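You operate a simulated robot arm through the tools that you are given. There is no shell and no other tool. Be economical: measure what you need, move in short steps, check, and stop when the job is done.

You are at the controls of a simulated two-armed robot. One attempt, no reset.

## Task
Take the orange cap and put it in the green bin. Put the red-ball pin on top of the carton on the end of the bench by the small grey shelf. Close the grey drawer. Push the middle cart drawer shut. Shut the bottom cart drawer. Push the top cart drawer shut. Put the blue grease cartridge from the top of the tool cart on the end of the wooden table away from the jig. Stack the orange filter from the top of the tool cart on top of the cream filter. Take the orange buckle box on the steel table top and put it away on the corner of the wooden table by the grey rail. Do these in any order.

Only the result counts: the job must be done as asked and must still hold three seconds after the hand-in. Knocking over, shifting, dropping, spilling or breaking anything else fails it. A push-on lid holds only when it is set on centred and level and pressed home; a screw cap is set on level and turned clockwise until tight.

## Robot
Two 7-joint arms with three-finger grippers on one trunk, on a base that drives. Base frame: it is fixed to the floor where the robot stands at the start and does not move with it; the origin is under the middle of the robot, x ahead of it, y to its left, z up; the surface under the hand at the start is at about z = 0.8. Lengths are in m, angles in rad, forces in N, time in s.
The left shoulder is at the start at [0.03, 0.124, 1.008], the right one opposite. With the tool pointing down near the work surface each hand reaches from about 0.1 to 0.78 m from the robot's upright axis, wherever it stands, measured 20 degrees to its own side. Places, roughly: bottom cart drawer [3.2, 1, 0.4]; carton [-0.5, -1.75, 1]; corner of the wooden table by the grey rail (48x23 [1.84, -0.04, 0.82]; end of the wooden table away from the jig [1.8, -0.3, 0.8]; filter [3.5, 0.75, 1]; grease cartridge [3.25, 0.75, 1]; green bin [1.5, -1.5, 1]; grey drawer [1.2, -1.5, 0.7]; middle cart drawer [3.2, 1, 0.6]; orange buckle box [3.5, 1.75, 0.75]; orange cap (6x6x4 cm) [0.5, 0.2, 0.8]; red-ball pin (2x2x7 cm) [1.4, 0, 0.9]; top cart drawer [3.3, 1, 0.7]. Payload 2.2 kg a hand.
Tool frame (each hand has its own): the origin (TCP) lies between the finger pads and is the grasp point; the fingertips stand 0.028 m ahead of it; z points along the fingers, y is the line along which they close. The gripper opens to 0.102 m. The gripper's body begins 0.071 m behind the TCP.
Orientation is that of the tool frame in the base frame, as [roll, pitch, yaw] about the fixed x, y, z axes, in that order (R = Rz(yaw) Ry(pitch) Rx(roll)). With the fingers straight down and closing along the base's y, the tool's x points along the base's -x, its y along +y and its z along -z.

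## Interface
- The arms move only by the tool send_rows. It takes "left_motion", "right_motion" or both (then of equal length, played together; a hand with none holds still); each is a list that holds one entry, the list of rows, each a list of 7 numbers: the turn, a rotation vector about the tool's x, y, z in units of 60 degrees (1.0 is 60 degrees), then the shift along the tool's x, y, z in units of 300 mm (1.0 is 300 mm), then the opening in per cent of the stroke, from 0 (shut) to 100 (fully open). In form: [[[rx, ry, rz, dx, dy, dz, claw], ...]]. A call has 1 to 20 rows; each row is the pose to reach, as a shift and turn from the pose commanded when the call began, along the tool's axes at that moment. A call with a number of a shift or a turn outside -1 to 1 is refused whole. A row lasts 0.2 s, in which the tool goes at most 0.05 m and 0.15 rad; a call with a longer step from one row to the next is refused whole, and so is a gripper value outside its range. Where a pose cannot be reached the arm comes as near as it can. A force on the tool above 40 N (or 10 N above the force at the start of the call, whichever is more), or a blocked arm, ends the call early, and 0.2 s more pass. The fingers move at their own pace and stop on an object; they squeeze with about 31 N. The grip force told is the motor's: it shows also when the fingers shut on nothing. Time passes only in rows, and 0.2 s behind the last, so rows that repeat a pose let the fingers close. It gives the time, the measured TCP pose, the force on the tool (base axes), the opening and the grip force at its end, in the units of the frame above (readings bear some noise), with the torque about the TCP (base axes, N m) and any sound that the robot's microphone picked up.
- Cameras (640 x 400 px; columns grow to the right, rows downward): "scene" is now at [0.0399, 0.0193, 1.7155]; the picture's right is [0.26, -0.97, 0.00], its down [-0.79, -0.22, -0.57] and it looks along [0.55, 0.15, -0.82] (base axes); focal length 287 px, centre (320, 200). "left" rides on the left gripper at [0.072, 0.038, -0.086] in its tool frame; the picture's right is [-0.46, 0.89, 0.00], its down [-0.60, -0.32, -0.73] and it looks along [-0.65, -0.34, 0.68] (tool axes); focal length 256 px, centre (320, 200). "right" rides on the right gripper at [0.069, 0.044, -0.086] in its tool frame; the picture's right is [-0.53, 0.85, 0.00], its down [-0.58, -0.36, -0.73] and it looks along [-0.62, -0.39, 0.68] (tool axes); focal length 256 px, centre (320, 200). There is no depth. A picture from a camera that has moved, and an enlarged one, comes with that camera's place and axes in the base frame and with its lens.
- grab_frame(camera): a new picture of that camera. No time passes.
- lift_body(by): slides the trunk up (or, below 0, down) by that many m; the arms and the scene camera ride with it, the base frame stays. It gives what a move gives, with no picture.
- steer(legs): drives the robot by 1 to 6 legs, each [ahead, left, turn to the left] in m, m and rad, along the robot's own axes; the way and the turn of a leg run together, so that a leg with both is an arc; at most 1.5 m and 3.142 rad a leg. The arms and the cameras ride along, it lands a little off, and it stops where it bumps. It gives what a move gives.
- head_to(pan, tilt): turns the head with the scene camera to pan (to the left, within 2.496 rad either way) and tilt (down, from -0.506 to 1.204), counted from straight ahead of the robot. It gives what a move gives.
- zoom(camera, box): a new picture of the part [left, top, right, bottom] of that camera's present view, enlarged. No time passes.
- close_job(): hands the job in; it is judged then, once.

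Work in short steps. Places have to be worked out from the pictures, the camera data and where the tool is seen: move nearer, look again, correct. Check each grasp and each placing, and mend what went wrong. You have 207 turns and 190 pictures in all, those below and enlarged ones among them. Open the grippers and draw the arms clear of the work before you hand the job in, unless the task says otherwise; then end with one line.

The tools are called after ">>>" as a command line: name --argument value ..., lists and objects as JSON in quotes. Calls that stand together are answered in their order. send_rows: Moves the arms, as the interface text tells. Its arguments: {"type":"object","properties":{"left_motion":{"type":"array"},"right_motion":{"type":"array"}},"required":[]} The other tools are called the same way: lift_body (by) slides the trunk up or down; steer (legs) drives the base; head_to (pan, tilt) turns the head that bears the scene camera; grab_frame (camera) takes a picture; zoom (camera, box) takes an enlarged picture of a part of a camera's view; close_job () hands the job in.

At the start:

```text
clock: 0.0
left_ee_pos: [0.4583, 0.4261, 1.1181]
left_ee_rot: [3.141, 0.001, -3.141]
left_ft_force: [0.3, 0.6, -0.3]
left_moment: [0.01, -0.01, 0.03]
left_finger_gap: 0.1021
left_grip_force: 0.0
right_ee_pos: [0.4175, -0.0224, 1.0363]
right_ee_rot: [-3.141, 0.001, -3.141]
right_ft_force: [0.1, -0.5, 0.1]
right_moment: [-0.01, -0.02, -0.02]
right_finger_gap: 0.1019
right_grip_force: 0.0
trunk travel left (down, up): [-0.25, 0.29]
robot x, y, heading: [-0.001, -0.0008, 0.003]
head pan, tilt: [0.265, 0.967]
```

scene: 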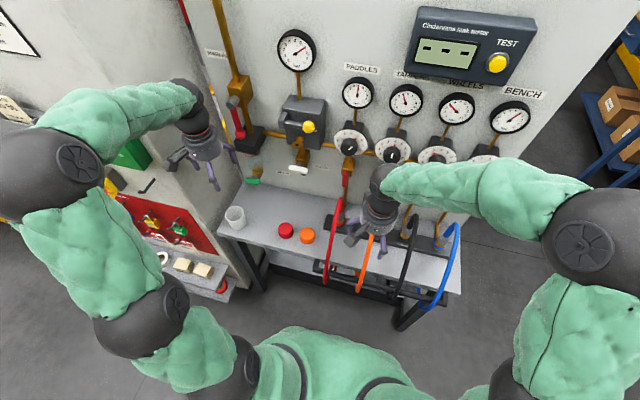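
right: 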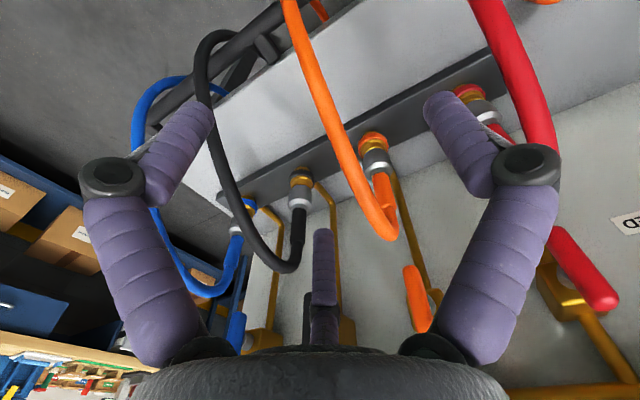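
left: 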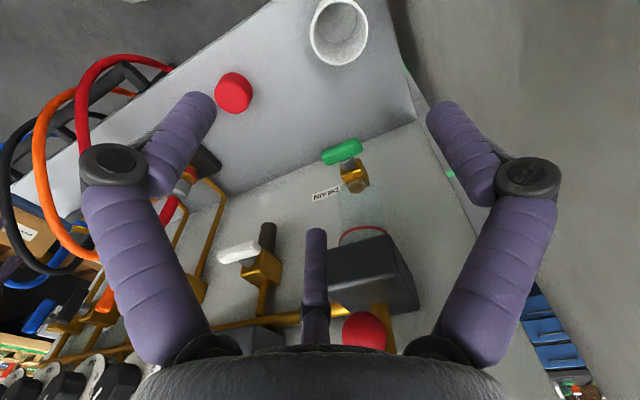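

I'll first look around: a closer view of the caps, then other head directions.

>>> zoom --camera "scene" --box '[200, 150, 480, 325]'

>>> head_to --pan -0.6 --tilt 0.4

>>> grab_frame --camera "scene"

>>> head_to --pan -1.7 --tilt 0.4

>>> grab_frame --camera "scene"

>>> head_to --pan 0.7 --tilt 0.4

>>> grab_frame --camera "scene"

```text
2.29 times, centred on (340, 238) of scene
camera zoom: at [0.0399, 0.0193, 1.7155], right [0.26, -0.97, 0.0], down [-0.79, -0.22, -0.57], along [0.55, 0.15, -0.82], focal length 656 px, centre (274, 114)
```

zoom: 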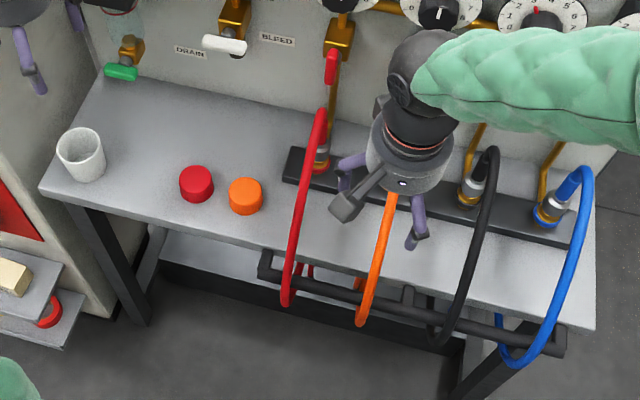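

```text
clock: 1.2
left_ee_pos: [0.4568, 0.4261, 1.1187]
left_ee_rot: [-3.14, 0.001, 3.141]
left_ft_force: [0.6, -0.6, -0.7]
left_moment: [-0.04, 0.01, 0.0]
left_finger_gap: 0.102
left_grip_force: 0.0
right_ee_pos: [0.4172, -0.0205, 1.0364]
right_ee_rot: [3.142, 0.0, 3.141]
right_ft_force: [-1.0, 0.0, -0.6]
right_moment: [-0.01, 0.0, 0.0]
right_finger_gap: 0.1021
right_grip_force: 0.0
trunk travel left (down, up): [-0.25, 0.29]
robot x, y, heading: [0.0006, 0.0004, 0.001]
head pan, tilt: [-0.6, 0.4]
```

```text
185 pictures are left
camera scene: at [0.0472, -0.0517, 1.7634], right [-0.56, -0.83, 0.0], down [-0.32, 0.22, -0.92], along [0.76, -0.52, -0.39], focal length 287 px, centre (320, 200)
```

scene: 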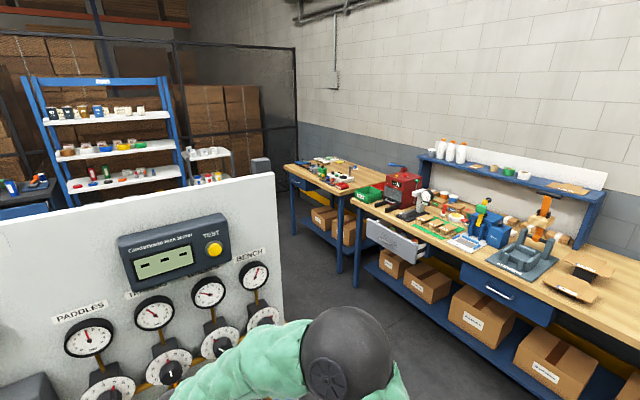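

```text
clock: 2.5
left_ee_pos: [0.4564, 0.426, 1.1184]
left_ee_rot: [3.141, 0.0, 3.141]
left_ft_force: [0.1, -0.6, 0.1]
left_moment: [0.0, 0.0, -0.02]
left_finger_gap: 0.1018
left_grip_force: 0.0
right_ee_pos: [0.417, -0.0222, 1.0364]
right_ee_rot: [-3.141, 0.0, -3.14]
right_ft_force: [-1.0, 0.5, 0.0]
right_moment: [0.01, -0.01, -0.02]
right_finger_gap: 0.1021
right_grip_force: 0.0
trunk travel left (down, up): [-0.25, 0.29]
robot x, y, heading: [0.0004, -0.0018, 0.001]
head pan, tilt: [-1.7, 0.4]
```

```text
184 pictures are left
camera scene: at [-0.0412, -0.0913, 1.7634], right [-0.99, 0.13, 0.0], down [0.05, 0.39, -0.92], along [-0.12, -0.91, -0.39], focal length 287 px, centre (320, 200)
```

scene: 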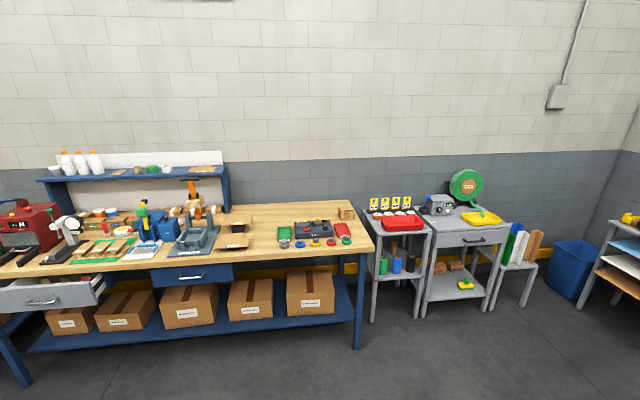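

```text
clock: 4.7
left_ee_pos: [0.4586, 0.4269, 1.118]
left_ee_rot: [3.142, 0.001, -3.141]
left_ft_force: [0.1, 0.0, -0.1]
left_moment: [-0.01, -0.01, 0.0]
left_finger_gap: 0.1019
left_grip_force: 0.1
right_ee_pos: [0.4174, -0.0211, 1.0362]
right_ee_rot: [-3.141, -0.001, -3.141]
right_ft_force: [-0.2, 0.5, -0.1]
right_moment: [0.0, 0.03, 0.0]
right_finger_gap: 0.102
right_grip_force: 0.0
trunk travel left (down, up): [-0.25, 0.29]
robot x, y, heading: [0.0018, 0.0003, -0.003]
head pan, tilt: [0.7, 0.4]
```

```text
183 pictures are left
camera scene: at [0.0416, 0.0602, 1.7634], right [0.64, -0.77, 0.0], down [-0.3, -0.25, -0.92], along [0.7, 0.59, -0.39], focal length 287 px, centre (320, 200)
```

scene: 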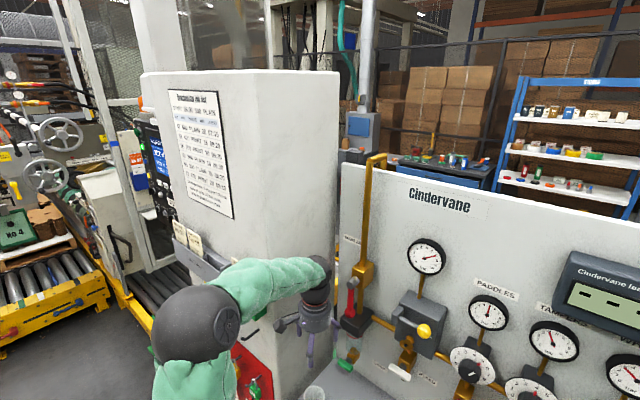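

The orange cap is at about [0.48, 0.19, 0.82] with the red cap 8 cm to its left, so I close the left hand along x. I bring it above the cap while turning it.

>>> send_rows --left_motion '[[[0, 0, 0.12, -0.01, -0.1, 0.05, 100], [0, 0, 0.24, -0.02, -0.2, 0.1, 100], [0, 0, 0.36, -0.03, -0.3, 0.15, 100], [0, 0, 0.48, -0.04, -0.4, 0.2, 100], [0, 0, 0.6, -0.05, -0.5, 0.25, 100], [0, 0, 0.72, -0.06, -0.6, 0.3, 100], [0, 0, 0.84, -0.07, -0.7, 0.35, 100], [0, 0, 0.96, -0.077, -0.8, 0.4, 100], [0, 0, 1, -0.077, -0.8, 0.45, 100]]]'

>>> send_rows --left_motion '[[[0, 0, 0.13, 0, 0, 0, 100], [0, 0, 0.26, 0, 0, 0, 100], [0, 0, 0.39, 0, 0, 0, 100], [0, 0, 0.5, 0, 0, 0, 100]]]'

>>> grab_frame --camera "left"

>>> head_to --pan 0.265 --tilt 0.967

>>> grab_frame --camera "scene"

```text
clock: 6.7
left_ee_pos: [0.4812, 0.186, 0.9835]
left_ee_rot: [-3.141, -0.001, 2.092]
left_ft_force: [0.2, 0.6, 0.2]
left_moment: [-0.01, -0.01, 0.0]
left_finger_gap: 0.1017
left_grip_force: 0.1
right_ee_pos: [0.4185, -0.0211, 1.0362]
right_ee_rot: [-3.142, 0.001, -3.141]
right_ft_force: [-0.2, -0.3, 0.4]
right_moment: [-0.03, 0.01, -0.01]
right_finger_gap: 0.1019
right_grip_force: 0.1
trunk travel left (down, up): [-0.25, 0.29]
robot x, y, heading: [0.0009, 0.0002, 0.001]
head pan, tilt: [0.7, 0.4]
```

```text
clock: 7.7
left_ee_pos: [0.4804, 0.1858, 0.9831]
left_ee_rot: [-3.141, 0.0, 1.568]
left_ft_force: [0.2, 0.2, -0.4]
left_moment: [0.04, -0.01, 0.02]
left_finger_gap: 0.1019
left_grip_force: 0.1
right_ee_pos: [0.4174, -0.0222, 1.0357]
right_ee_rot: [-3.141, -0.001, 3.142]
right_ft_force: [0.7, -0.3, -0.6]
right_moment: [-0.01, 0.01, 0.0]
right_finger_gap: 0.1019
right_grip_force: 0.0
trunk travel left (down, up): [-0.25, 0.29]
robot x, y, heading: [-0.0007, -0.0036, -0.001]
head pan, tilt: [0.7, 0.4]
```

```text
182 pictures are left
camera left: at [0.5195, 0.2588, 1.0699], right [0.88, -0.47, 0.0], down [-0.32, -0.6, 0.73], along [-0.34, -0.65, -0.68], focal length 256 px, centre (320, 200)
```

left: 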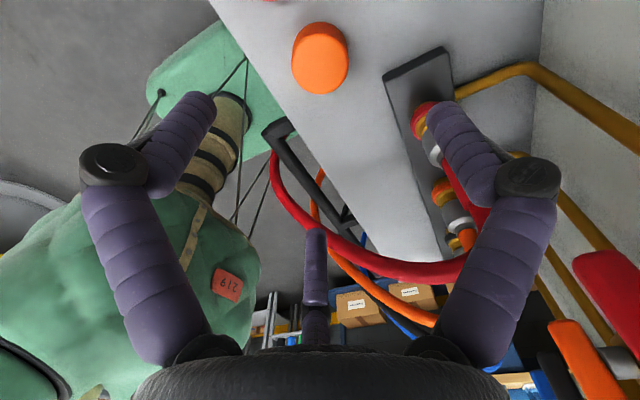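

```text
clock: 8.7
left_ee_pos: [0.4806, 0.1861, 0.9827]
left_ee_rot: [-3.141, 0.0, 1.57]
left_ft_force: [-0.1, 0.7, -0.1]
left_moment: [0.02, 0.01, 0.0]
left_finger_gap: 0.102
left_grip_force: 0.1
right_ee_pos: [0.4168, -0.0221, 1.0358]
right_ee_rot: [3.141, -0.001, 3.141]
right_ft_force: [0.0, 0.1, -0.3]
right_moment: [-0.01, 0.0, 0.02]
right_finger_gap: 0.1018
right_grip_force: 0.0
trunk travel left (down, up): [-0.25, 0.29]
robot x, y, heading: [0.0009, 0.0013, -0.004]
head pan, tilt: [0.265, 0.967]
```

```text
181 pictures are left
camera scene: at [0.0399, 0.0193, 1.7156], right [0.26, -0.96, 0.0], down [-0.79, -0.22, -0.57], along [0.55, 0.15, -0.82], focal length 287 px, centre (320, 200)
```

scene: 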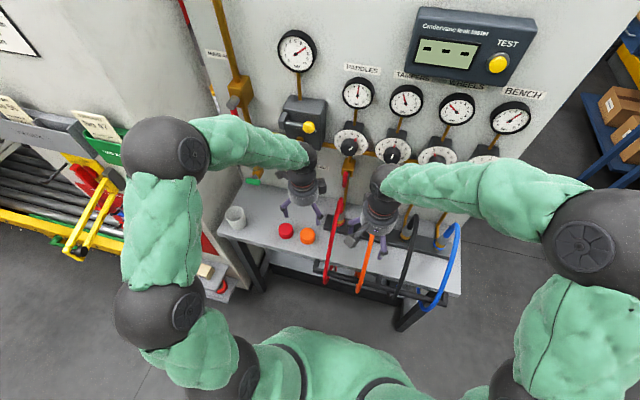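

The left-camera ray puts the cap at [0.482, 0.187], under the hand. I descend to z ≈ 0.837 and close, with the force guard watching.

>>> send_rows --left_motion '[[[0, 0, 0, 0, 0, 0.13, 100], [0, 0, 0, 0, 0, 0.25, 100], [0, 0, 0, 0, 0, 0.37, 100], [0, 0, 0, 0, 0, 0.44, 100], [0, 0, 0, 0, 0, 0.485, 100], [0, 0, 0, 0, 0, 0.485, 0], [0, 0, 0, 0, 0, 0.485, 0], [0, 0, 0, 0, 0, 0.485, 0], [0, 0, 0, 0, 0, 0.4, 0], [0, 0, 0, 0, 0, 0.25, 0], [0, 0, 0, 0, 0, 0.1, 0], [0, 0, 0, 0, 0, 0, 0]]]'

>>> grab_frame --camera "left"

```text
clock: 11.3
left_ee_pos: [0.4785, 0.1851, 0.9841]
left_ee_rot: [-3.141, -0.001, 1.571]
left_ft_force: [0.2, 1.1, -0.7]
left_moment: [0.04, -0.02, 0.01]
left_finger_gap: 0.0531
left_grip_force: 31.2
right_ee_pos: [0.4171, -0.0218, 1.0368]
right_ee_rot: [-3.141, 0.0, 3.141]
right_ft_force: [0.4, -0.4, 0.3]
right_moment: [0.04, -0.01, -0.01]
right_finger_gap: 0.1021
right_grip_force: 0.0
trunk travel left (down, up): [-0.25, 0.29]
robot x, y, heading: [-0.0008, -0.001, -0.006]
head pan, tilt: [0.265, 0.967]
```

```text
180 pictures are left
camera left: at [0.5175, 0.2578, 1.0709], right [0.89, -0.47, 0.0], down [-0.32, -0.6, 0.73], along [-0.34, -0.65, -0.68], focal length 256 px, centre (320, 200)
```

left: 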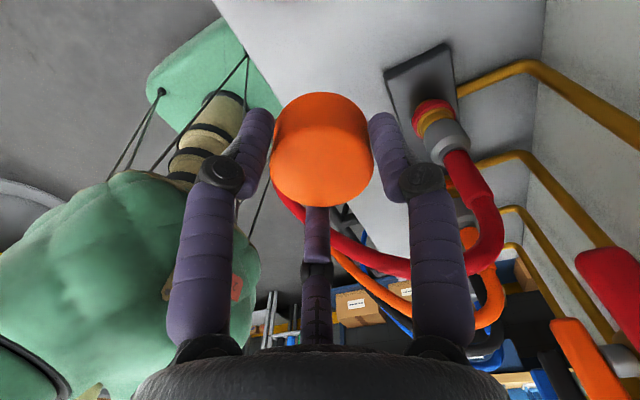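

The cap is held (gap 0.053). I raise both hands above the hoses and draw them in towards the body, then back off.

>>> send_rows --left_motion '[[[0, 0, 0, 0, 0, -0.14, 0], [0, 0, 0, 0, 0, -0.28, 0], [0, 0, 0, 0, 0, -0.4, 0], [0, 0, 0, 0.1, -0.1, -0.4, 0], [0, 0, 0, 0.2, -0.2, -0.4, 0], [0, 0, 0, 0.25, -0.35, -0.4, 0], [0, 0, 0, 0.3, -0.45, -0.4, 0]]]' --right_motion '[[[0, 0, 0, 0, 0, -0.14, 50], [0, 0, 0, 0, 0, -0.28, 50], [0, 0, 0, 0, 0, -0.4, 50], [0, 0, 0, 0.1, -0.1, -0.4, 50], [0, 0, 0, 0.2, -0.2, -0.4, 50], [0, 0, 0, 0.25, -0.35, -0.4, 50], [0, 0, 0, 0.33, -0.45, -0.4, 50]]]'

>>> steer --legs '[[-0.3, 0, 0], [0, 0, -1.571]]'

>>> head_to --pan 0.5 --tilt 0.5

>>> grab_frame --camera "scene"

```text
clock: 12.9
left_ee_pos: [0.3464, 0.2769, 1.1045]
left_ee_rot: [3.141, 0.0, 1.571]
left_ft_force: [-0.6, -0.8, -0.3]
left_moment: [0.03, -0.04, 0.0]
left_finger_gap: 0.0533
left_grip_force: 30.9
right_ee_pos: [0.317, -0.1574, 1.1554]
right_ee_rot: [-3.14, 0.0, 3.141]
right_ft_force: [0.2, 0.1, -0.5]
right_moment: [-0.02, -0.03, 0.01]
right_finger_gap: 0.0511
right_grip_force: 0.1
trunk travel left (down, up): [-0.25, 0.29]
robot x, y, heading: [0.0002, 0.0015, 0.001]
head pan, tilt: [0.265, 0.967]
```

```text
clock: 18.7
left_ee_pos: [-0.0172, -0.3463, 1.1037]
left_ee_rot: [3.141, 0.0, 0.009]
left_ft_force: [-0.1, 0.3, -0.2]
left_moment: [0.01, 0.01, 0.01]
left_finger_gap: 0.0536
left_grip_force: 31.1
right_ee_pos: [-0.4501, -0.3217, 1.1557]
right_ee_rot: [3.141, 0.0, 1.581]
right_ft_force: [0.4, -0.2, -0.5]
right_moment: [-0.03, -0.04, -0.01]
right_finger_gap: 0.051
right_grip_force: 0.1
trunk travel left (down, up): [-0.25, 0.29]
robot x, y, heading: [-0.2981, -0.002, -1.557]
head pan, tilt: [0.265, 0.967]
```

```text
clock: 19.6
left_ee_pos: [-0.0181, -0.346, 1.1041]
left_ee_rot: [-3.141, 0.0, 0.01]
left_ft_force: [-0.2, -0.3, -0.4]
left_moment: [0.0, 0.0, -0.01]
left_finger_gap: 0.0535
left_grip_force: 30.8
right_ee_pos: [-0.4498, -0.3205, 1.1561]
right_ee_rot: [3.141, -0.001, 1.583]
right_ft_force: [0.5, 0.0, -0.1]
right_moment: [0.01, -0.05, 0.01]
right_finger_gap: 0.0513
right_grip_force: 0.1
trunk travel left (down, up): [-0.25, 0.29]
robot x, y, heading: [-0.2957, 0.0023, -1.561]
head pan, tilt: [0.499, 0.499]
```

```text
179 pictures are left
camera scene: at [-0.2527, -0.0493, 1.7542], right [-0.87, -0.49, 0.0], down [-0.23, 0.42, -0.88], along [0.43, -0.77, -0.48], focal length 287 px, centre (320, 200)
```

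scene: 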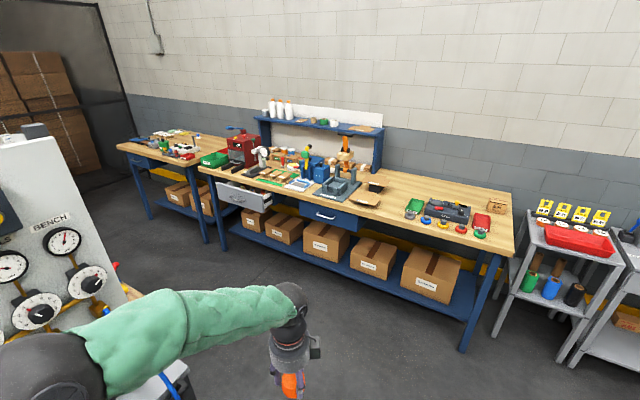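

Floor is clear. I drive ahead 0.7 then strafe left along the bench.

>>> steer --legs '[[0.7, 0, 0], [0, 1.15, 0]]'

>>> head_to --pan 0.4 --tilt 0.75

>>> grab_frame --camera "scene"

```text
clock: 27.4
left_ee_pos: [0.8708, -1.0269, 1.1036]
left_ee_rot: [-3.14, -0.001, 0.046]
left_ft_force: [-0.7, 0.2, 0.0]
left_moment: [0.05, -0.01, -0.01]
left_finger_gap: 0.0533
left_grip_force: 30.8
right_ee_pos: [0.4372, -1.0167, 1.1557]
right_ee_rot: [3.142, -0.002, 1.618]
right_ft_force: [-0.2, -1.6, -0.4]
right_moment: [0.03, -0.02, -0.03]
right_finger_gap: 0.0509
right_grip_force: 0.0
trunk travel left (down, up): [-0.25, 0.29]
robot x, y, heading: [0.5773, -0.691, -1.526]
head pan, tilt: [0.499, 0.499]
stopped in leg 2: the robot was blocked; the commanded pose is now the measured one
```

```text
clock: 28.1
left_ee_pos: [0.8688, -1.0247, 1.1035]
left_ee_rot: [3.14, 0.0, 0.047]
left_ft_force: [0.3, -0.4, -0.4]
left_moment: [0.01, 0.01, 0.0]
left_finger_gap: 0.0534
left_grip_force: 30.8
right_ee_pos: [0.4354, -1.0156, 1.1569]
right_ee_rot: [3.141, 0.0, 1.616]
right_ft_force: [1.1, 0.0, -0.6]
right_moment: [-0.01, 0.04, 0.01]
right_finger_gap: 0.0509
right_grip_force: 0.1
trunk travel left (down, up): [-0.25, 0.29]
robot x, y, heading: [0.5765, -0.6921, -1.521]
head pan, tilt: [0.4, 0.75]
```

```text
178 pictures are left
camera scene: at [0.6115, -0.7341, 1.7323], right [-0.9, -0.43, 0.0], down [-0.29, 0.61, -0.73], along [0.32, -0.66, -0.68], focal length 287 px, centre (320, 200)
```

scene: 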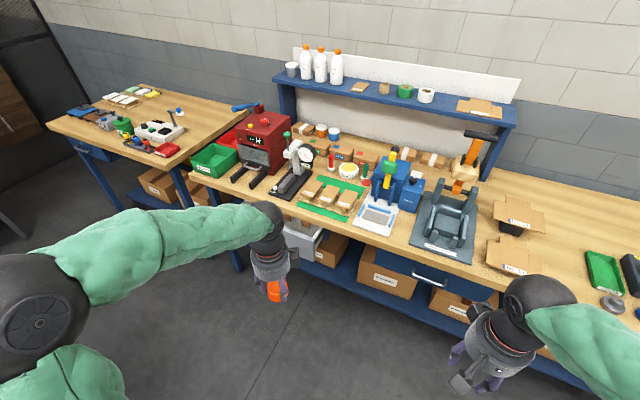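

Blocked, presumably by the tester's end. I look to the left and behind to see what touched.

>>> head_to --pan 1.7 --tilt 0.9

>>> grab_frame --camera "scene"

```text
clock: 29.6
left_ee_pos: [0.8693, -1.0245, 1.1043]
left_ee_rot: [3.142, 0.0, 0.047]
left_ft_force: [-0.7, 0.0, -0.4]
left_moment: [-0.01, 0.02, 0.01]
left_finger_gap: 0.0534
left_grip_force: 31.1
right_ee_pos: [0.4346, -1.0151, 1.1554]
right_ee_rot: [3.141, 0.001, 1.616]
right_ft_force: [-0.7, 1.0, -0.1]
right_moment: [0.01, 0.02, 0.0]
right_finger_gap: 0.0507
right_grip_force: 0.1
trunk travel left (down, up): [-0.25, 0.29]
robot x, y, heading: [0.5746, -0.6869, -1.525]
head pan, tilt: [1.7, 0.901]
```

```text
177 pictures are left
camera scene: at [0.6494, -0.6464, 1.7204], right [0.17, -0.98, 0.0], down [-0.77, -0.14, -0.62], along [0.61, 0.11, -0.78], focal length 287 px, centre (320, 200)
```

scene: 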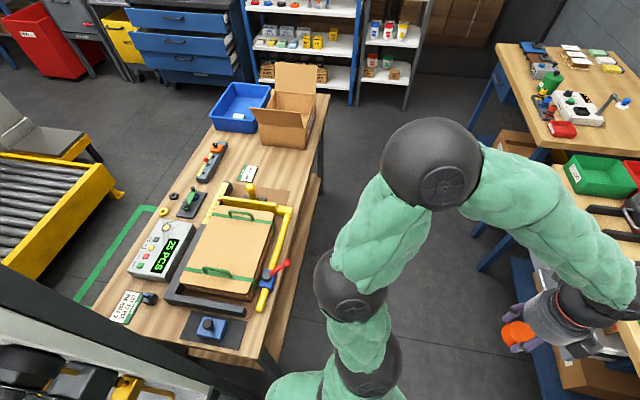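

A wooden table with the jig stands right there, its corner near [0.75, -0.48]; I bumped its leg side. I zoom on the table to learn the pin and free spots.

>>> zoom --camera "scene" --box '[60, 50, 340, 225]'

>>> zoom --camera "scene" --box '[60, 200, 340, 375]'

```text
2.29 times, centred on (200, 138) of scene
camera zoom: at [0.6494, -0.6464, 1.7204], right [0.17, -0.98, 0.0], down [-0.77, -0.14, -0.62], along [0.61, 0.11, -0.78], focal length 656 px, centre (594, 343)
```

zoom: 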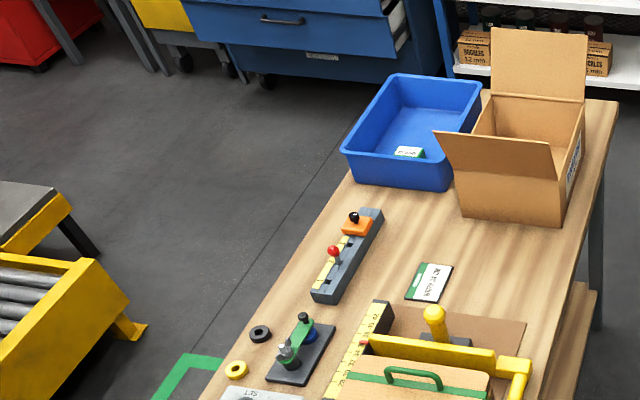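

```text
2.29 times, centred on (200, 288) of scene
camera zoom: at [0.6494, -0.6464, 1.7204], right [0.17, -0.98, 0.0], down [-0.77, -0.14, -0.62], along [0.61, 0.11, -0.78], focal length 656 px, centre (594, 0)
```

zoom: 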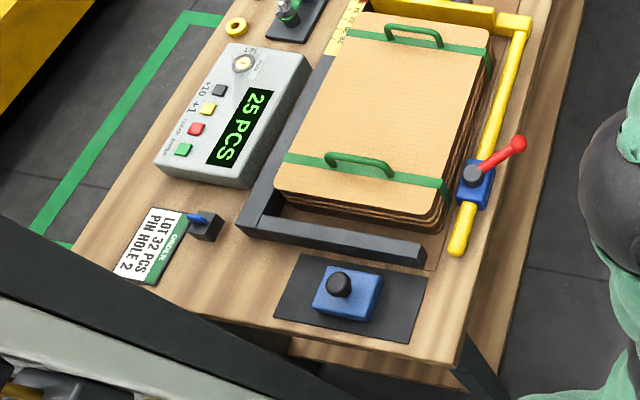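

The red-ball pin sits in the grey rail near [1.5, 0]. For now: straighten, go 0.25 m closer to the bench, then strafe left.

>>> steer --legs '[[0, -0.1, -0.046], [0.26, 0, 0], [0, 0.55, 0]]'

>>> head_to --pan 0.35 --tilt 0.9

>>> grab_frame --camera "scene"

```text
clock: 35.0
left_ee_pos: [1.3143, -1.3056, 1.1045]
left_ee_rot: [-3.14, -0.001, -0.004]
left_ft_force: [0.2, -1.6, -0.6]
left_moment: [0.01, 0.0, 0.0]
left_finger_gap: 0.0536
left_grip_force: 31.2
right_ee_pos: [0.8807, -1.2738, 1.1561]
right_ee_rot: [-3.14, -0.002, 1.565]
right_ft_force: [0.5, 0.2, 0.0]
right_moment: [0.02, 0.0, 0.02]
right_finger_gap: 0.0511
right_grip_force: 0.1
trunk travel left (down, up): [-0.25, 0.29]
robot x, y, heading: [1.0376, -0.9566, -1.574]
head pan, tilt: [1.7, 0.901]
```

```text
clock: 36.5
left_ee_pos: [1.3134, -1.3053, 1.1026]
left_ee_rot: [-3.141, -0.002, -0.005]
left_ft_force: [1.1, -0.4, -0.5]
left_moment: [-0.01, 0.03, 0.01]
left_finger_gap: 0.0535
left_grip_force: 30.9
right_ee_pos: [0.8803, -1.2734, 1.1557]
right_ee_rot: [-3.14, 0.0, 1.565]
right_ft_force: [-0.5, 0.2, -0.1]
right_moment: [-0.03, 0.02, 0.0]
right_finger_gap: 0.0511
right_grip_force: 0.0
trunk travel left (down, up): [-0.25, 0.29]
robot x, y, heading: [1.0394, -0.9582, -1.58]
head pan, tilt: [0.351, 0.901]
```

```text
174 pictures are left
camera scene: at [1.0644, -0.9965, 1.7204], right [-0.94, -0.34, 0.0], down [-0.27, 0.74, -0.62], along [0.21, -0.58, -0.78], focal length 287 px, centre (320, 200)
```

scene: 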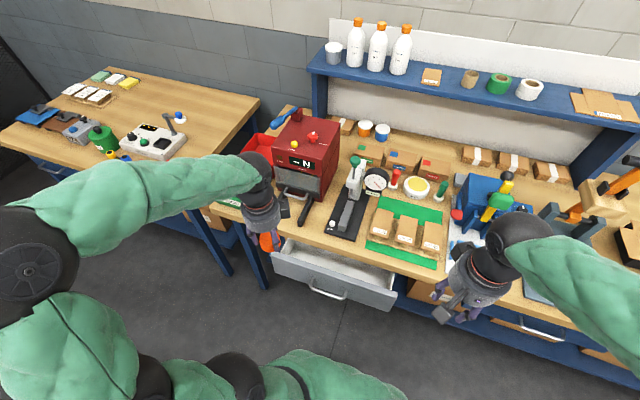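

The green bin is just hidden behind the left hand. I strafe 0.38 further left and look again.

>>> steer --legs '[[0, 0.38, 0.01]]'

>>> grab_frame --camera "scene"

>>> grab_frame --camera "left"

```text
clock: 38.9
left_ee_pos: [1.6929, -1.3043, 1.1038]
left_ee_rot: [3.142, 0.001, 0.004]
left_ft_force: [0.4, -0.6, -0.3]
left_moment: [0.0, 0.02, 0.0]
left_finger_gap: 0.0534
left_grip_force: 31.1
right_ee_pos: [1.2584, -1.2749, 1.1565]
right_ee_rot: [3.141, 0.001, 1.575]
right_ft_force: [0.2, 0.2, -0.5]
right_moment: [0.01, 0.0, -0.02]
right_finger_gap: 0.0511
right_grip_force: 0.1
trunk travel left (down, up): [-0.25, 0.29]
robot x, y, heading: [1.416, -0.9562, -1.567]
head pan, tilt: [0.351, 0.901]
```

```text
173 pictures are left
camera scene: at [1.442, -0.9968, 1.7204], right [-0.94, -0.35, 0.0], down [-0.27, 0.74, -0.62], along [0.21, -0.58, -0.78], focal length 287 px, centre (320, 200)
```

scene: 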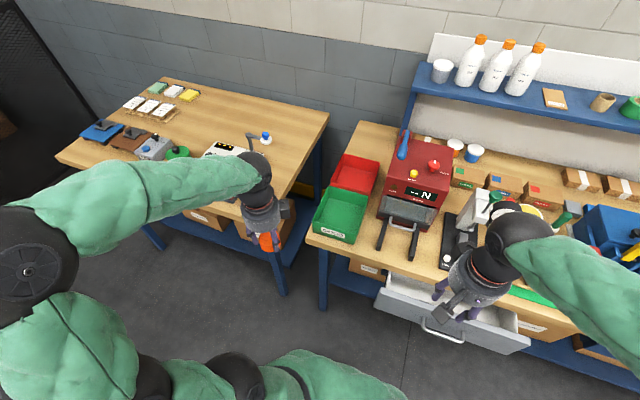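

```text
172 pictures are left
camera left: at [1.7652, -1.3413, 1.1902], right [-0.46, -0.89, 0.0], down [-0.6, 0.32, 0.73], along [-0.65, 0.34, -0.68], focal length 256 px, centre (320, 200)
```

left: 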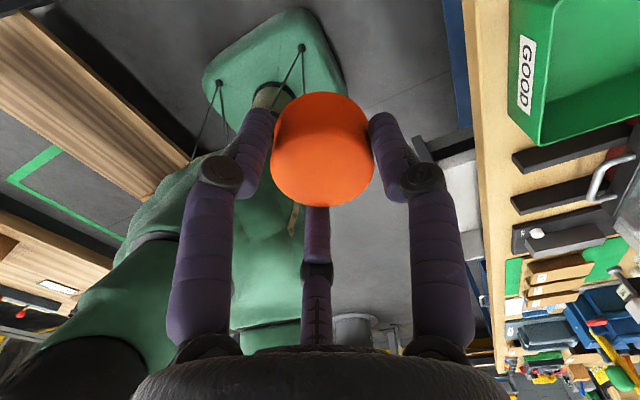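

Green bin centre reads about [1.57, -1.555], rim near z 0.93. I bring the cap above it at the present height and check.

>>> send_rows --left_motion '[[[0, 0, 0, -0.07, 0.13, 0, 0], [0, 0, 0, -0.14, 0.26, 0, 0], [0, 0, 0, -0.21, 0.39, 0, 0], [0, 0, 0, -0.28, 0.52, 0, 0], [0, 0, 0, -0.35, 0.65, 0, 0], [0, 0, 0, -0.4, 0.77, 0, 0], [0, 0, 0, -0.403, 0.837, 0, 0]]]'

>>> grab_frame --camera "left"

>>> grab_frame --camera "scene"

```text
clock: 40.5
left_ee_pos: [1.571, -1.5562, 1.1033]
left_ee_rot: [3.141, -0.001, 0.002]
left_ft_force: [0.0, 0.2, -1.2]
left_moment: [0.02, 0.01, 0.01]
left_finger_gap: 0.0535
left_grip_force: 30.9
right_ee_pos: [1.2599, -1.2767, 1.1554]
right_ee_rot: [-3.141, 0.001, 1.575]
right_ft_force: [0.0, -0.9, -0.8]
right_moment: [0.01, 0.0, -0.01]
right_finger_gap: 0.0512
right_grip_force: 0.1
trunk travel left (down, up): [-0.25, 0.29]
robot x, y, heading: [1.4155, -0.9552, -1.57]
head pan, tilt: [0.351, 0.901]
```

```text
171 pictures are left
camera left: at [1.6445, -1.5938, 1.1899], right [-0.46, -0.89, 0.0], down [-0.61, 0.32, 0.73], along [-0.65, 0.34, -0.68], focal length 256 px, centre (320, 200)
```

left: 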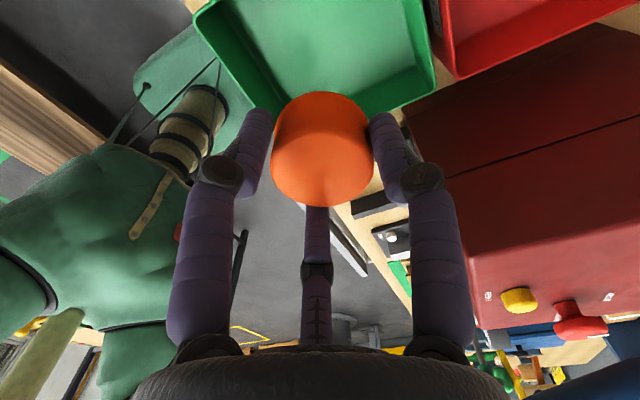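

```text
170 pictures are left
camera scene: at [1.4408, -0.9974, 1.7204], right [-0.94, -0.35, 0.0], down [-0.27, 0.74, -0.62], along [0.21, -0.58, -0.78], focal length 287 px, centre (320, 200)
```

scene: 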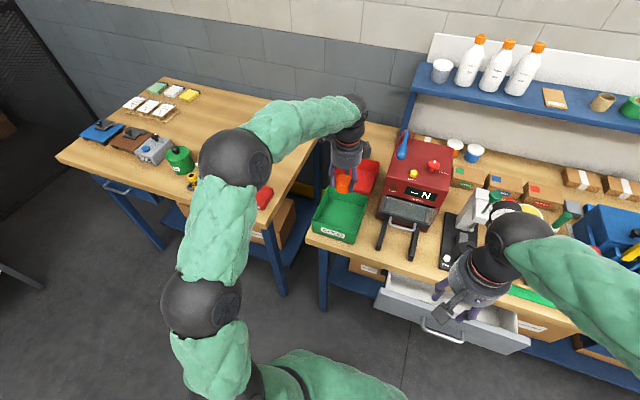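

Hand is centred over the bin ([1.566, -1.558] by the rim corners). I lower into it, release, and rise.

>>> send_rows --left_motion '[[[0, 0, 0, 0, 0, 0.13, 0], [0, 0, 0, 0, 0, 0.26, 0], [0, 0, 0, 0, 0, 0.39, 0], [0, 0, 0, 0, 0, 0.5, 0], [0, 0, 0, 0, 0, 0.55, 0], [0, 0, 0, 0, 0, 0.55, 75], [0, 0, 0, 0, 0, 0.55, 75], [0, 0, 0, 0, 0, 0.4, 75], [0, 0, 0, 0, 0, 0.25, 75], [0, 0, 0, 0, 0, 0.1, 75], [0, 0, 0, 0, 0, 0, 75]]]'

>>> grab_frame --camera "left"

```text
clock: 42.9
left_ee_pos: [1.572, -1.5566, 1.1043]
left_ee_rot: [-3.141, -0.003, 0.002]
left_ft_force: [-0.1, 0.3, 0.0]
left_moment: [-0.02, 0.01, 0.04]
left_finger_gap: 0.0764
left_grip_force: 0.1
right_ee_pos: [1.2589, -1.2754, 1.156]
right_ee_rot: [3.141, 0.0, 1.573]
right_ft_force: [0.0, -0.2, -0.1]
right_moment: [-0.04, 0.04, -0.02]
right_finger_gap: 0.0509
right_grip_force: 0.1
trunk travel left (down, up): [-0.25, 0.29]
robot x, y, heading: [1.4159, -0.9595, -1.569]
head pan, tilt: [0.351, 0.901]
```

```text
169 pictures are left
camera left: at [1.6446, -1.5948, 1.1909], right [-0.46, -0.89, 0.0], down [-0.61, 0.32, 0.73], along [-0.65, 0.34, -0.68], focal length 256 px, centre (320, 200)
```

left: 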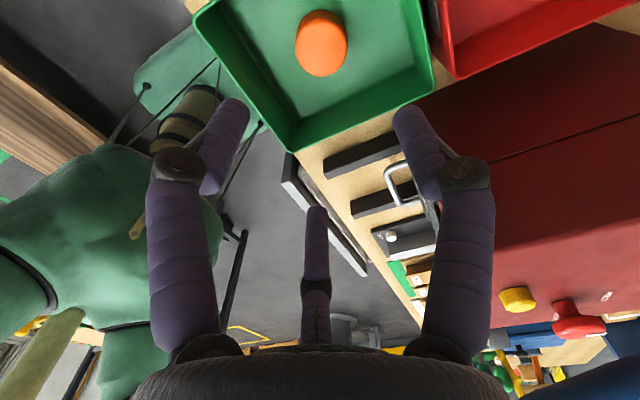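

The orange cap lies in the green bin. I draw the left hand back and look closely at the open grey drawer.

>>> send_rows --left_motion '[[[0, 0, 0, 0.05, -0.15, 0, 75], [0, 0, 0, 0.12, -0.3, 0, 75], [0, 0, 0, 0.2, -0.45, 0, 75], [0, 0, 0, 0.27, -0.6, 0, 50], [0, 0, 0, 0.33, -0.74, 0, 50], [0, 0, 0, 0.33, -0.85, 0, 0]]]'

>>> zoom --camera "scene" --box '[360, 230, 600, 380]'

>>> grab_frame --camera "right"

```text
refused: row 3 steps farther than a row can; nothing moved
```

```text
2.67 times, centred on (480, 305) of scene
camera zoom: at [1.4407, -0.9968, 1.7204], right [-0.94, -0.35, 0.0], down [-0.27, 0.74, -0.62], along [0.21, -0.58, -0.78], focal length 766 px, centre (-107, -80)
```

zoom: 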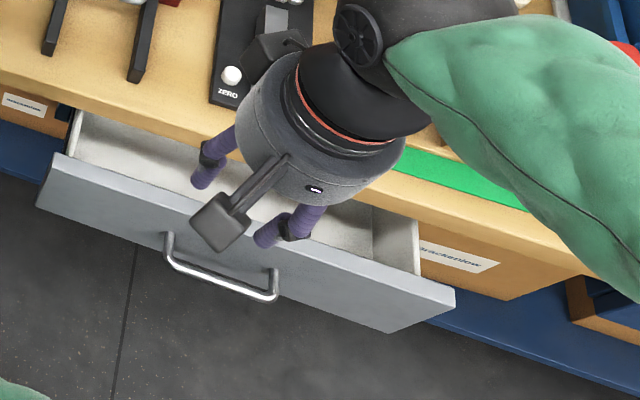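

```text
167 pictures are left
camera right: at [1.3014, -1.2069, 1.2423], right [0.85, -0.53, 0.0], down [-0.36, -0.58, 0.73], along [-0.39, -0.62, -0.68], focal length 256 px, centre (320, 200)
```

right: 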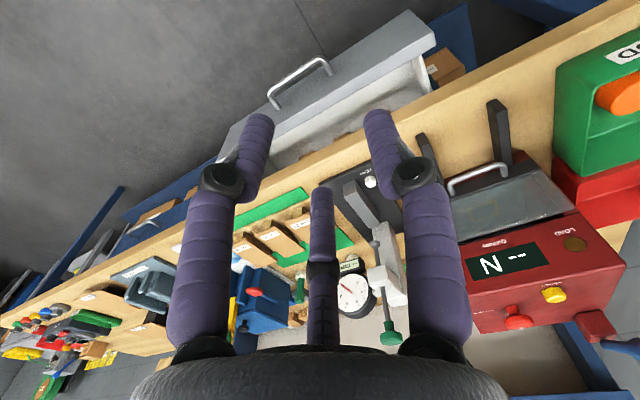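

I resend the left retreat with smaller steps, then shift the robot a little back and right for the drawer push.

>>> send_rows --left_motion '[[[0, 0, 0, 0.05, -0.13, 0, 75], [0, 0, 0, 0.1, -0.26, 0, 75], [0, 0, 0, 0.15, -0.4, 0, 75], [0, 0, 0, 0.2, -0.54, 0, 50], [0, 0, 0, 0.25, -0.68, 0, 50], [0, 0, 0, 0.3, -0.8, 0, 0], [0, 0, 0, 0.3, -0.9, 0, 0]]]'

>>> steer --legs '[[-0.12, -0.13, 0]]'

>>> send_rows --right_motion '[[[0, -0.14, 0, -0.05, 0, 0, 0], [0, -0.28, 0, -0.1, 0, 0, 0], [0, -0.42, 0, -0.15, 0, 0, 0], [0, -0.56, 0, -0.2, 0, 0, 0], [0, -0.7, 0, -0.25, 0, 0, 0], [0, -0.84, 0, -0.3, 0, 0, 0], [0, -0.98, 0, -0.3, 0, 0, 0]]]'

>>> grab_frame --camera "scene"

```text
clock: 44.5
left_ee_pos: [1.6625, -1.2836, 1.105]
left_ee_rot: [3.141, -0.002, 0.003]
left_ft_force: [0.4, -0.7, -0.9]
left_moment: [-0.04, -0.02, 0.01]
left_finger_gap: 0.0021
left_grip_force: 30.7
right_ee_pos: [1.2584, -1.2753, 1.1569]
right_ee_rot: [3.141, 0.002, 1.573]
right_ft_force: [0.4, -0.1, -0.1]
right_moment: [-0.01, -0.03, 0.01]
right_finger_gap: 0.0509
right_grip_force: 0.1
trunk travel left (down, up): [-0.25, 0.29]
robot x, y, heading: [1.4134, -0.9565, -1.569]
head pan, tilt: [0.351, 0.901]
```

```text
clock: 46.0
left_ee_pos: [1.5305, -1.1637, 1.1047]
left_ee_rot: [3.139, -0.002, 0.004]
left_ft_force: [0.3, 0.7, -0.2]
left_moment: [-0.04, -0.02, 0.0]
left_finger_gap: 0.0018
left_grip_force: 30.4
right_ee_pos: [1.1267, -1.1569, 1.1563]
right_ee_rot: [3.141, 0.003, 1.576]
right_ft_force: [-0.6, 0.4, -0.6]
right_moment: [-0.01, -0.05, 0.0]
right_finger_gap: 0.0512
right_grip_force: 0.0
trunk travel left (down, up): [-0.25, 0.29]
robot x, y, heading: [1.2803, -0.8395, -1.564]
head pan, tilt: [0.351, 0.901]
```

```text
clock: 47.6
left_ee_pos: [1.5314, -1.1651, 1.1047]
left_ee_rot: [3.139, 0.001, 0.006]
left_ft_force: [0.1, -0.1, -0.2]
left_moment: [0.01, 0.01, 0.0]
left_finger_gap: 0.0023
left_grip_force: 30.9
right_ee_pos: [1.128, -1.2454, 1.1565]
right_ee_rot: [3.14, 1.033, 1.574]
right_ft_force: [-1.1, 0.0, 0.8]
right_moment: [0.03, 0.02, 0.02]
right_finger_gap: 0.0018
right_grip_force: 31.1
trunk travel left (down, up): [-0.25, 0.29]
robot x, y, heading: [1.286, -0.8384, -1.566]
head pan, tilt: [0.351, 0.901]
```

```text
166 pictures are left
camera scene: at [1.3093, -0.876, 1.7204], right [-0.94, -0.35, 0.0], down [-0.27, 0.73, -0.62], along [0.22, -0.58, -0.78], focal length 287 px, centre (320, 200)
```

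scene: 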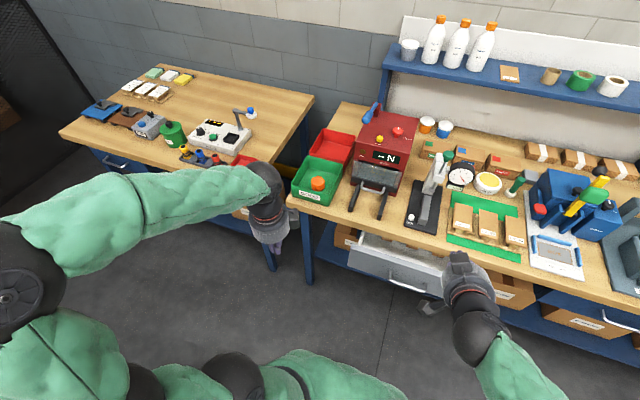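

The right hand points ahead and 30° down at x 1.128. I lower it 0.3 m straight down in front of the drawer and view.

>>> send_rows --right_motion '[[[0, 0, 0, 0.123, 0, 0.073, 0], [0, 0, 0, 0.245, 0, 0.146, 0], [0, 0, 0, 0.368, 0, 0.219, 0], [0, 0, 0, 0.49, 0, 0.293, 0], [0, 0, 0, 0.614, 0, 0.366, 0], [0, 0, 0, 0.736, 0, 0.439, 0], [0, 0, 0, 0.859, 0, 0.512, 0]]]'

>>> grab_frame --camera "right"

>>> grab_frame --camera "scene"

```text
clock: 49.2
left_ee_pos: [1.5325, -1.1655, 1.1038]
left_ee_rot: [-3.141, 0.001, 0.005]
left_ft_force: [-0.2, -0.3, 0.0]
left_moment: [0.01, 0.02, 0.03]
left_finger_gap: 0.002
left_grip_force: 30.8
right_ee_pos: [1.1737, -1.2507, 0.8775]
right_ee_rot: [-3.129, 1.02, 1.573]
right_ft_force: [0.7, 0.1, 0.6]
right_moment: [0.01, 0.0, -0.03]
right_finger_gap: 0.002
right_grip_force: 31.4
right hand out of reach, approached as far as the arm can: row 5, 6, 7
trunk travel left (down, up): [-0.25, 0.29]
robot x, y, heading: [1.2824, -0.8404, -1.568]
head pan, tilt: [0.351, 0.901]
```

```text
165 pictures are left
camera right: at [1.2181, -1.1426, 0.8622], right [0.85, -0.29, 0.45], down [-0.35, 0.33, 0.88], along [-0.4, -0.9, 0.17], focal length 256 px, centre (320, 200)
```

right: 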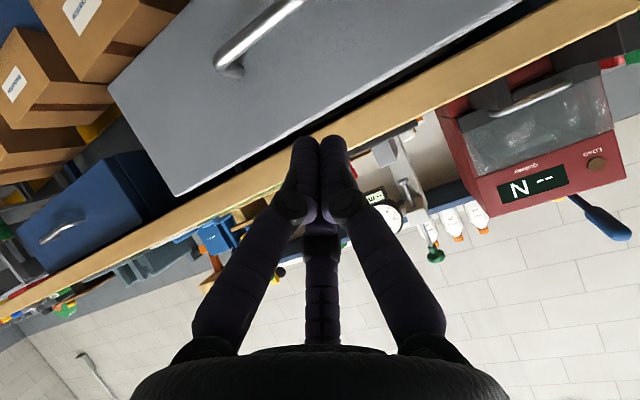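

```text
164 pictures are left
camera scene: at [1.3097, -0.8791, 1.7203], right [-0.94, -0.35, 0.0], down [-0.27, 0.74, -0.62], along [0.22, -0.58, -0.78], focal length 287 px, centre (320, 200)
```

scene: 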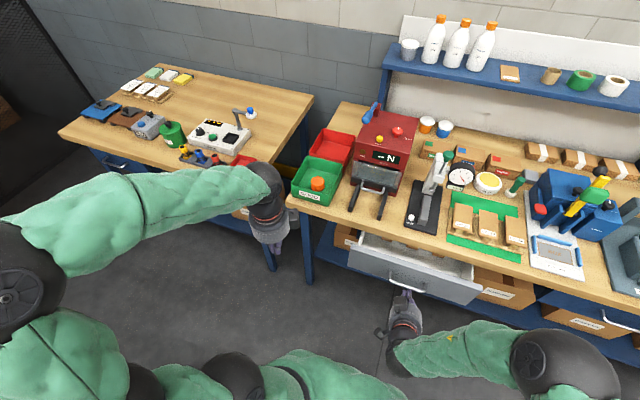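

The face spans z ≈ 0.69–0.825, handle at ≈0.77; the arm was near its low limit there. I lower the trunk 0.04 and make a short forward move to see where the hand really is.

>>> lift_body --by -0.045

>>> send_rows --right_motion '[[[0, 0, 0, -0.03, 0, 0.05, 0], [0, 0, 0, -0.06, 0, 0.1, 0], [0, 0, 0, -0.06, 0, 0.1, 0]]]'

>>> grab_frame --camera "right"

```text
clock: 50.1
left_ee_pos: [1.5312, -1.1647, 1.0609]
left_ee_rot: [-3.141, -0.001, 0.006]
left_ft_force: [0.8, -0.8, 0.3]
left_moment: [0.02, 0.0, -0.02]
left_finger_gap: 0.0021
left_grip_force: 31.2
right_ee_pos: [1.1737, -1.2488, 0.8318]
right_ee_rot: [-3.126, 1.02, 1.574]
right_ft_force: [-0.6, -0.1, 0.1]
right_moment: [0.0, 0.0, -0.02]
right_finger_gap: 0.002
right_grip_force: 31.0
trunk travel left (down, up): [-0.205, 0.335]
robot x, y, heading: [1.2814, -0.8371, -1.566]
head pan, tilt: [0.351, 0.901]
```

```text
clock: 50.9
left_ee_pos: [1.5313, -1.1653, 1.0596]
left_ee_rot: [-3.141, 0.002, 0.007]
left_ft_force: [-0.3, 0.3, 1.0]
left_moment: [-0.01, 0.01, -0.02]
left_finger_gap: 0.002
left_grip_force: 31.1
right_ee_pos: [1.1721, -1.2846, 0.8324]
right_ee_rot: [-3.124, 1.019, 1.576]
right_ft_force: [-0.2, -0.6, -0.3]
right_moment: [-0.03, -0.02, 0.04]
right_finger_gap: 0.0023
right_grip_force: 30.7
trunk travel left (down, up): [-0.205, 0.335]
robot x, y, heading: [1.2837, -0.8373, -1.565]
head pan, tilt: [0.351, 0.901]
```

```text
163 pictures are left
camera right: at [1.2166, -1.1754, 0.8176], right [0.85, -0.29, 0.45], down [-0.35, 0.32, 0.88], along [-0.4, -0.9, 0.17], focal length 256 px, centre (320, 200)
```

right: 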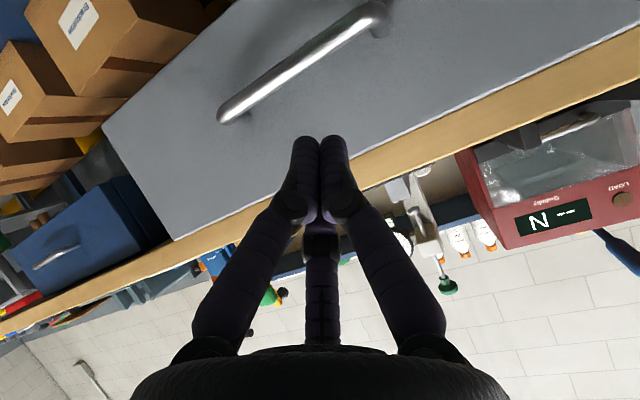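

The fingertips point at the top of the face. I lower 1.8 cm to hit the face above the handle and push ahead (-y).

>>> send_rows --right_motion '[[[0, 0, 0, 0.052, 0, 0.031, 0], [0, 0, 0, 0.018, 0, 0.088, 0], [0, 0, 0, -0.016, 0, 0.145, 0], [0, 0, 0, -0.05, 0, 0.203, 0], [0, 0, 0, -0.084, 0, 0.26, 0], [0, 0, 0, -0.118, 0, 0.317, 0], [0, 0, 0, -0.152, 0, 0.374, 0], [0, 0, 0, -0.186, 0, 0.432, 0], [0, 0, 0, -0.22, 0, 0.489, 0]]]'

>>> grab_frame --camera "right"

>>> grab_frame --camera "scene"

```text
clock: 52.9
left_ee_pos: [1.5312, -1.1653, 1.0612]
left_ee_rot: [3.14, 0.0, 0.007]
left_ft_force: [-0.1, 0.4, -1.1]
left_moment: [0.0, 0.02, -0.02]
left_finger_gap: 0.0022
left_grip_force: 31.0
right_ee_pos: [1.1721, -1.4427, 0.8094]
right_ee_rot: [-3.127, 1.017, 1.573]
right_ft_force: [-0.1, -0.3, -0.5]
right_moment: [0.01, 0.01, -0.02]
right_finger_gap: 0.002
right_grip_force: 31.3
right hand out of reach, approached as far as the arm can: row 1, 2
trunk travel left (down, up): [-0.205, 0.335]
robot x, y, heading: [1.2844, -0.8375, -1.571]
head pan, tilt: [0.351, 0.901]
```

```text
162 pictures are left
camera right: at [1.2163, -1.3346, 0.7962], right [0.85, -0.29, 0.45], down [-0.35, 0.32, 0.88], along [-0.4, -0.9, 0.17], focal length 256 px, centre (320, 200)
```

right: 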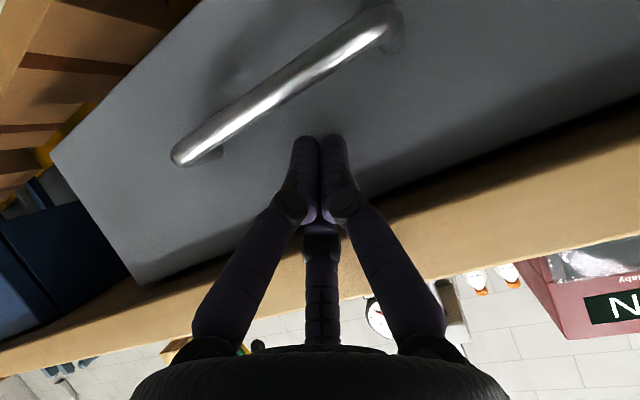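

```text
161 pictures are left
camera scene: at [1.3094, -0.8782, 1.6754], right [-0.94, -0.35, 0.0], down [-0.27, 0.73, -0.62], along [0.22, -0.58, -0.78], focal length 287 px, centre (320, 200)
```

scene: 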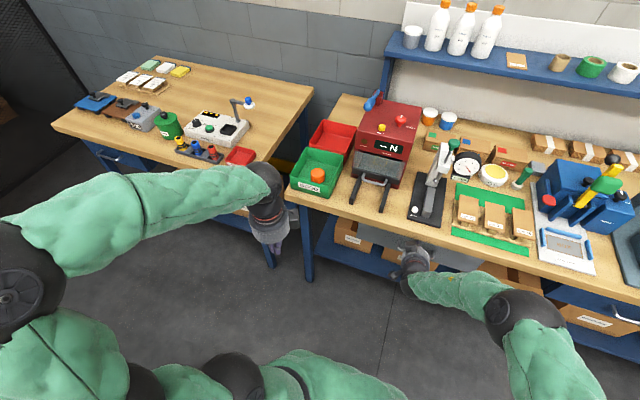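

Little force felt so far; the tip is at y -1.467 and the drawer is moving in. I keep pushing in steps until it resists.

>>> send_rows --right_motion '[[[0, 0, 0, -0.034, 0, 0.057, 0], [0, 0, 0, -0.068, 0, 0.115, 0], [0, 0, 0, -0.102, 0, 0.172, 0], [0, 0, 0, -0.136, 0, 0.229, 0], [0, 0, 0, -0.17, 0, 0.286, 0], [0, 0, 0, -0.204, 0, 0.344, 0], [0, 0, 0, -0.238, 0, 0.4, 0]]]'

>>> grab_frame --camera "right"

>>> grab_frame --camera "scene"

```text
clock: 53.3
left_ee_pos: [1.5307, -1.163, 1.0598]
left_ee_rot: [3.14, 0.001, 0.004]
left_ft_force: [-0.1, 0.5, -0.1]
left_moment: [0.02, 0.0, -0.04]
left_finger_gap: 0.002
left_grip_force: 30.8
right_ee_pos: [1.1737, -1.4502, 0.8045]
right_ee_rot: [-3.126, 1.006, 1.578]
right_ft_force: [-1.3, 27.2, 15.3]
right_moment: [-0.24, 0.09, -0.15]
right_finger_gap: 0.0021
right_grip_force: 31.1
trunk travel left (down, up): [-0.205, 0.335]
robot x, y, heading: [1.2802, -0.8344, -1.568]
head pan, tilt: [0.351, 0.901]
stopped in row 2 (right hand): the force on the tool passed its limit at 64 N (the readings are from after the stop); the commanded pose is now the measured one
```

```text
160 pictures are left
camera right: at [1.2173, -1.3417, 0.7921], right [0.85, -0.29, 0.44], down [-0.36, 0.31, 0.88], along [-0.39, -0.91, 0.16], focal length 256 px, centre (320, 200)
```

right: 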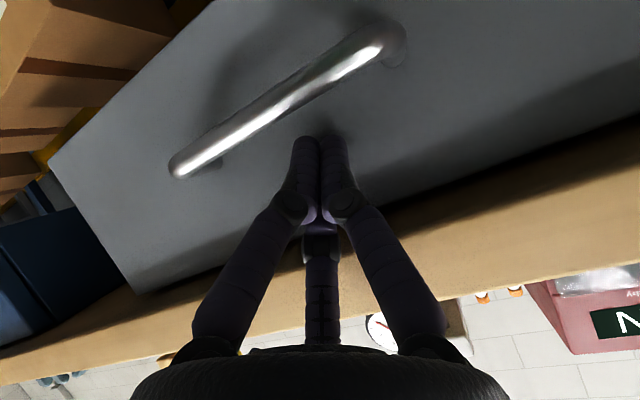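

```text
159 pictures are left
camera scene: at [1.3095, -0.8747, 1.6757], right [-0.94, -0.35, 0.0], down [-0.27, 0.73, -0.62], along [0.22, -0.58, -0.78], focal length 287 px, centre (320, 200)
```

scene: 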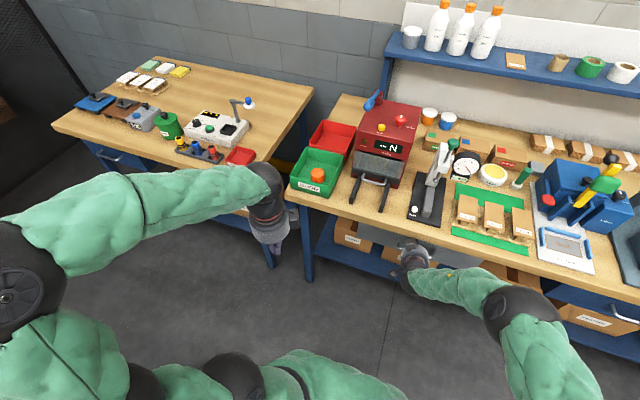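

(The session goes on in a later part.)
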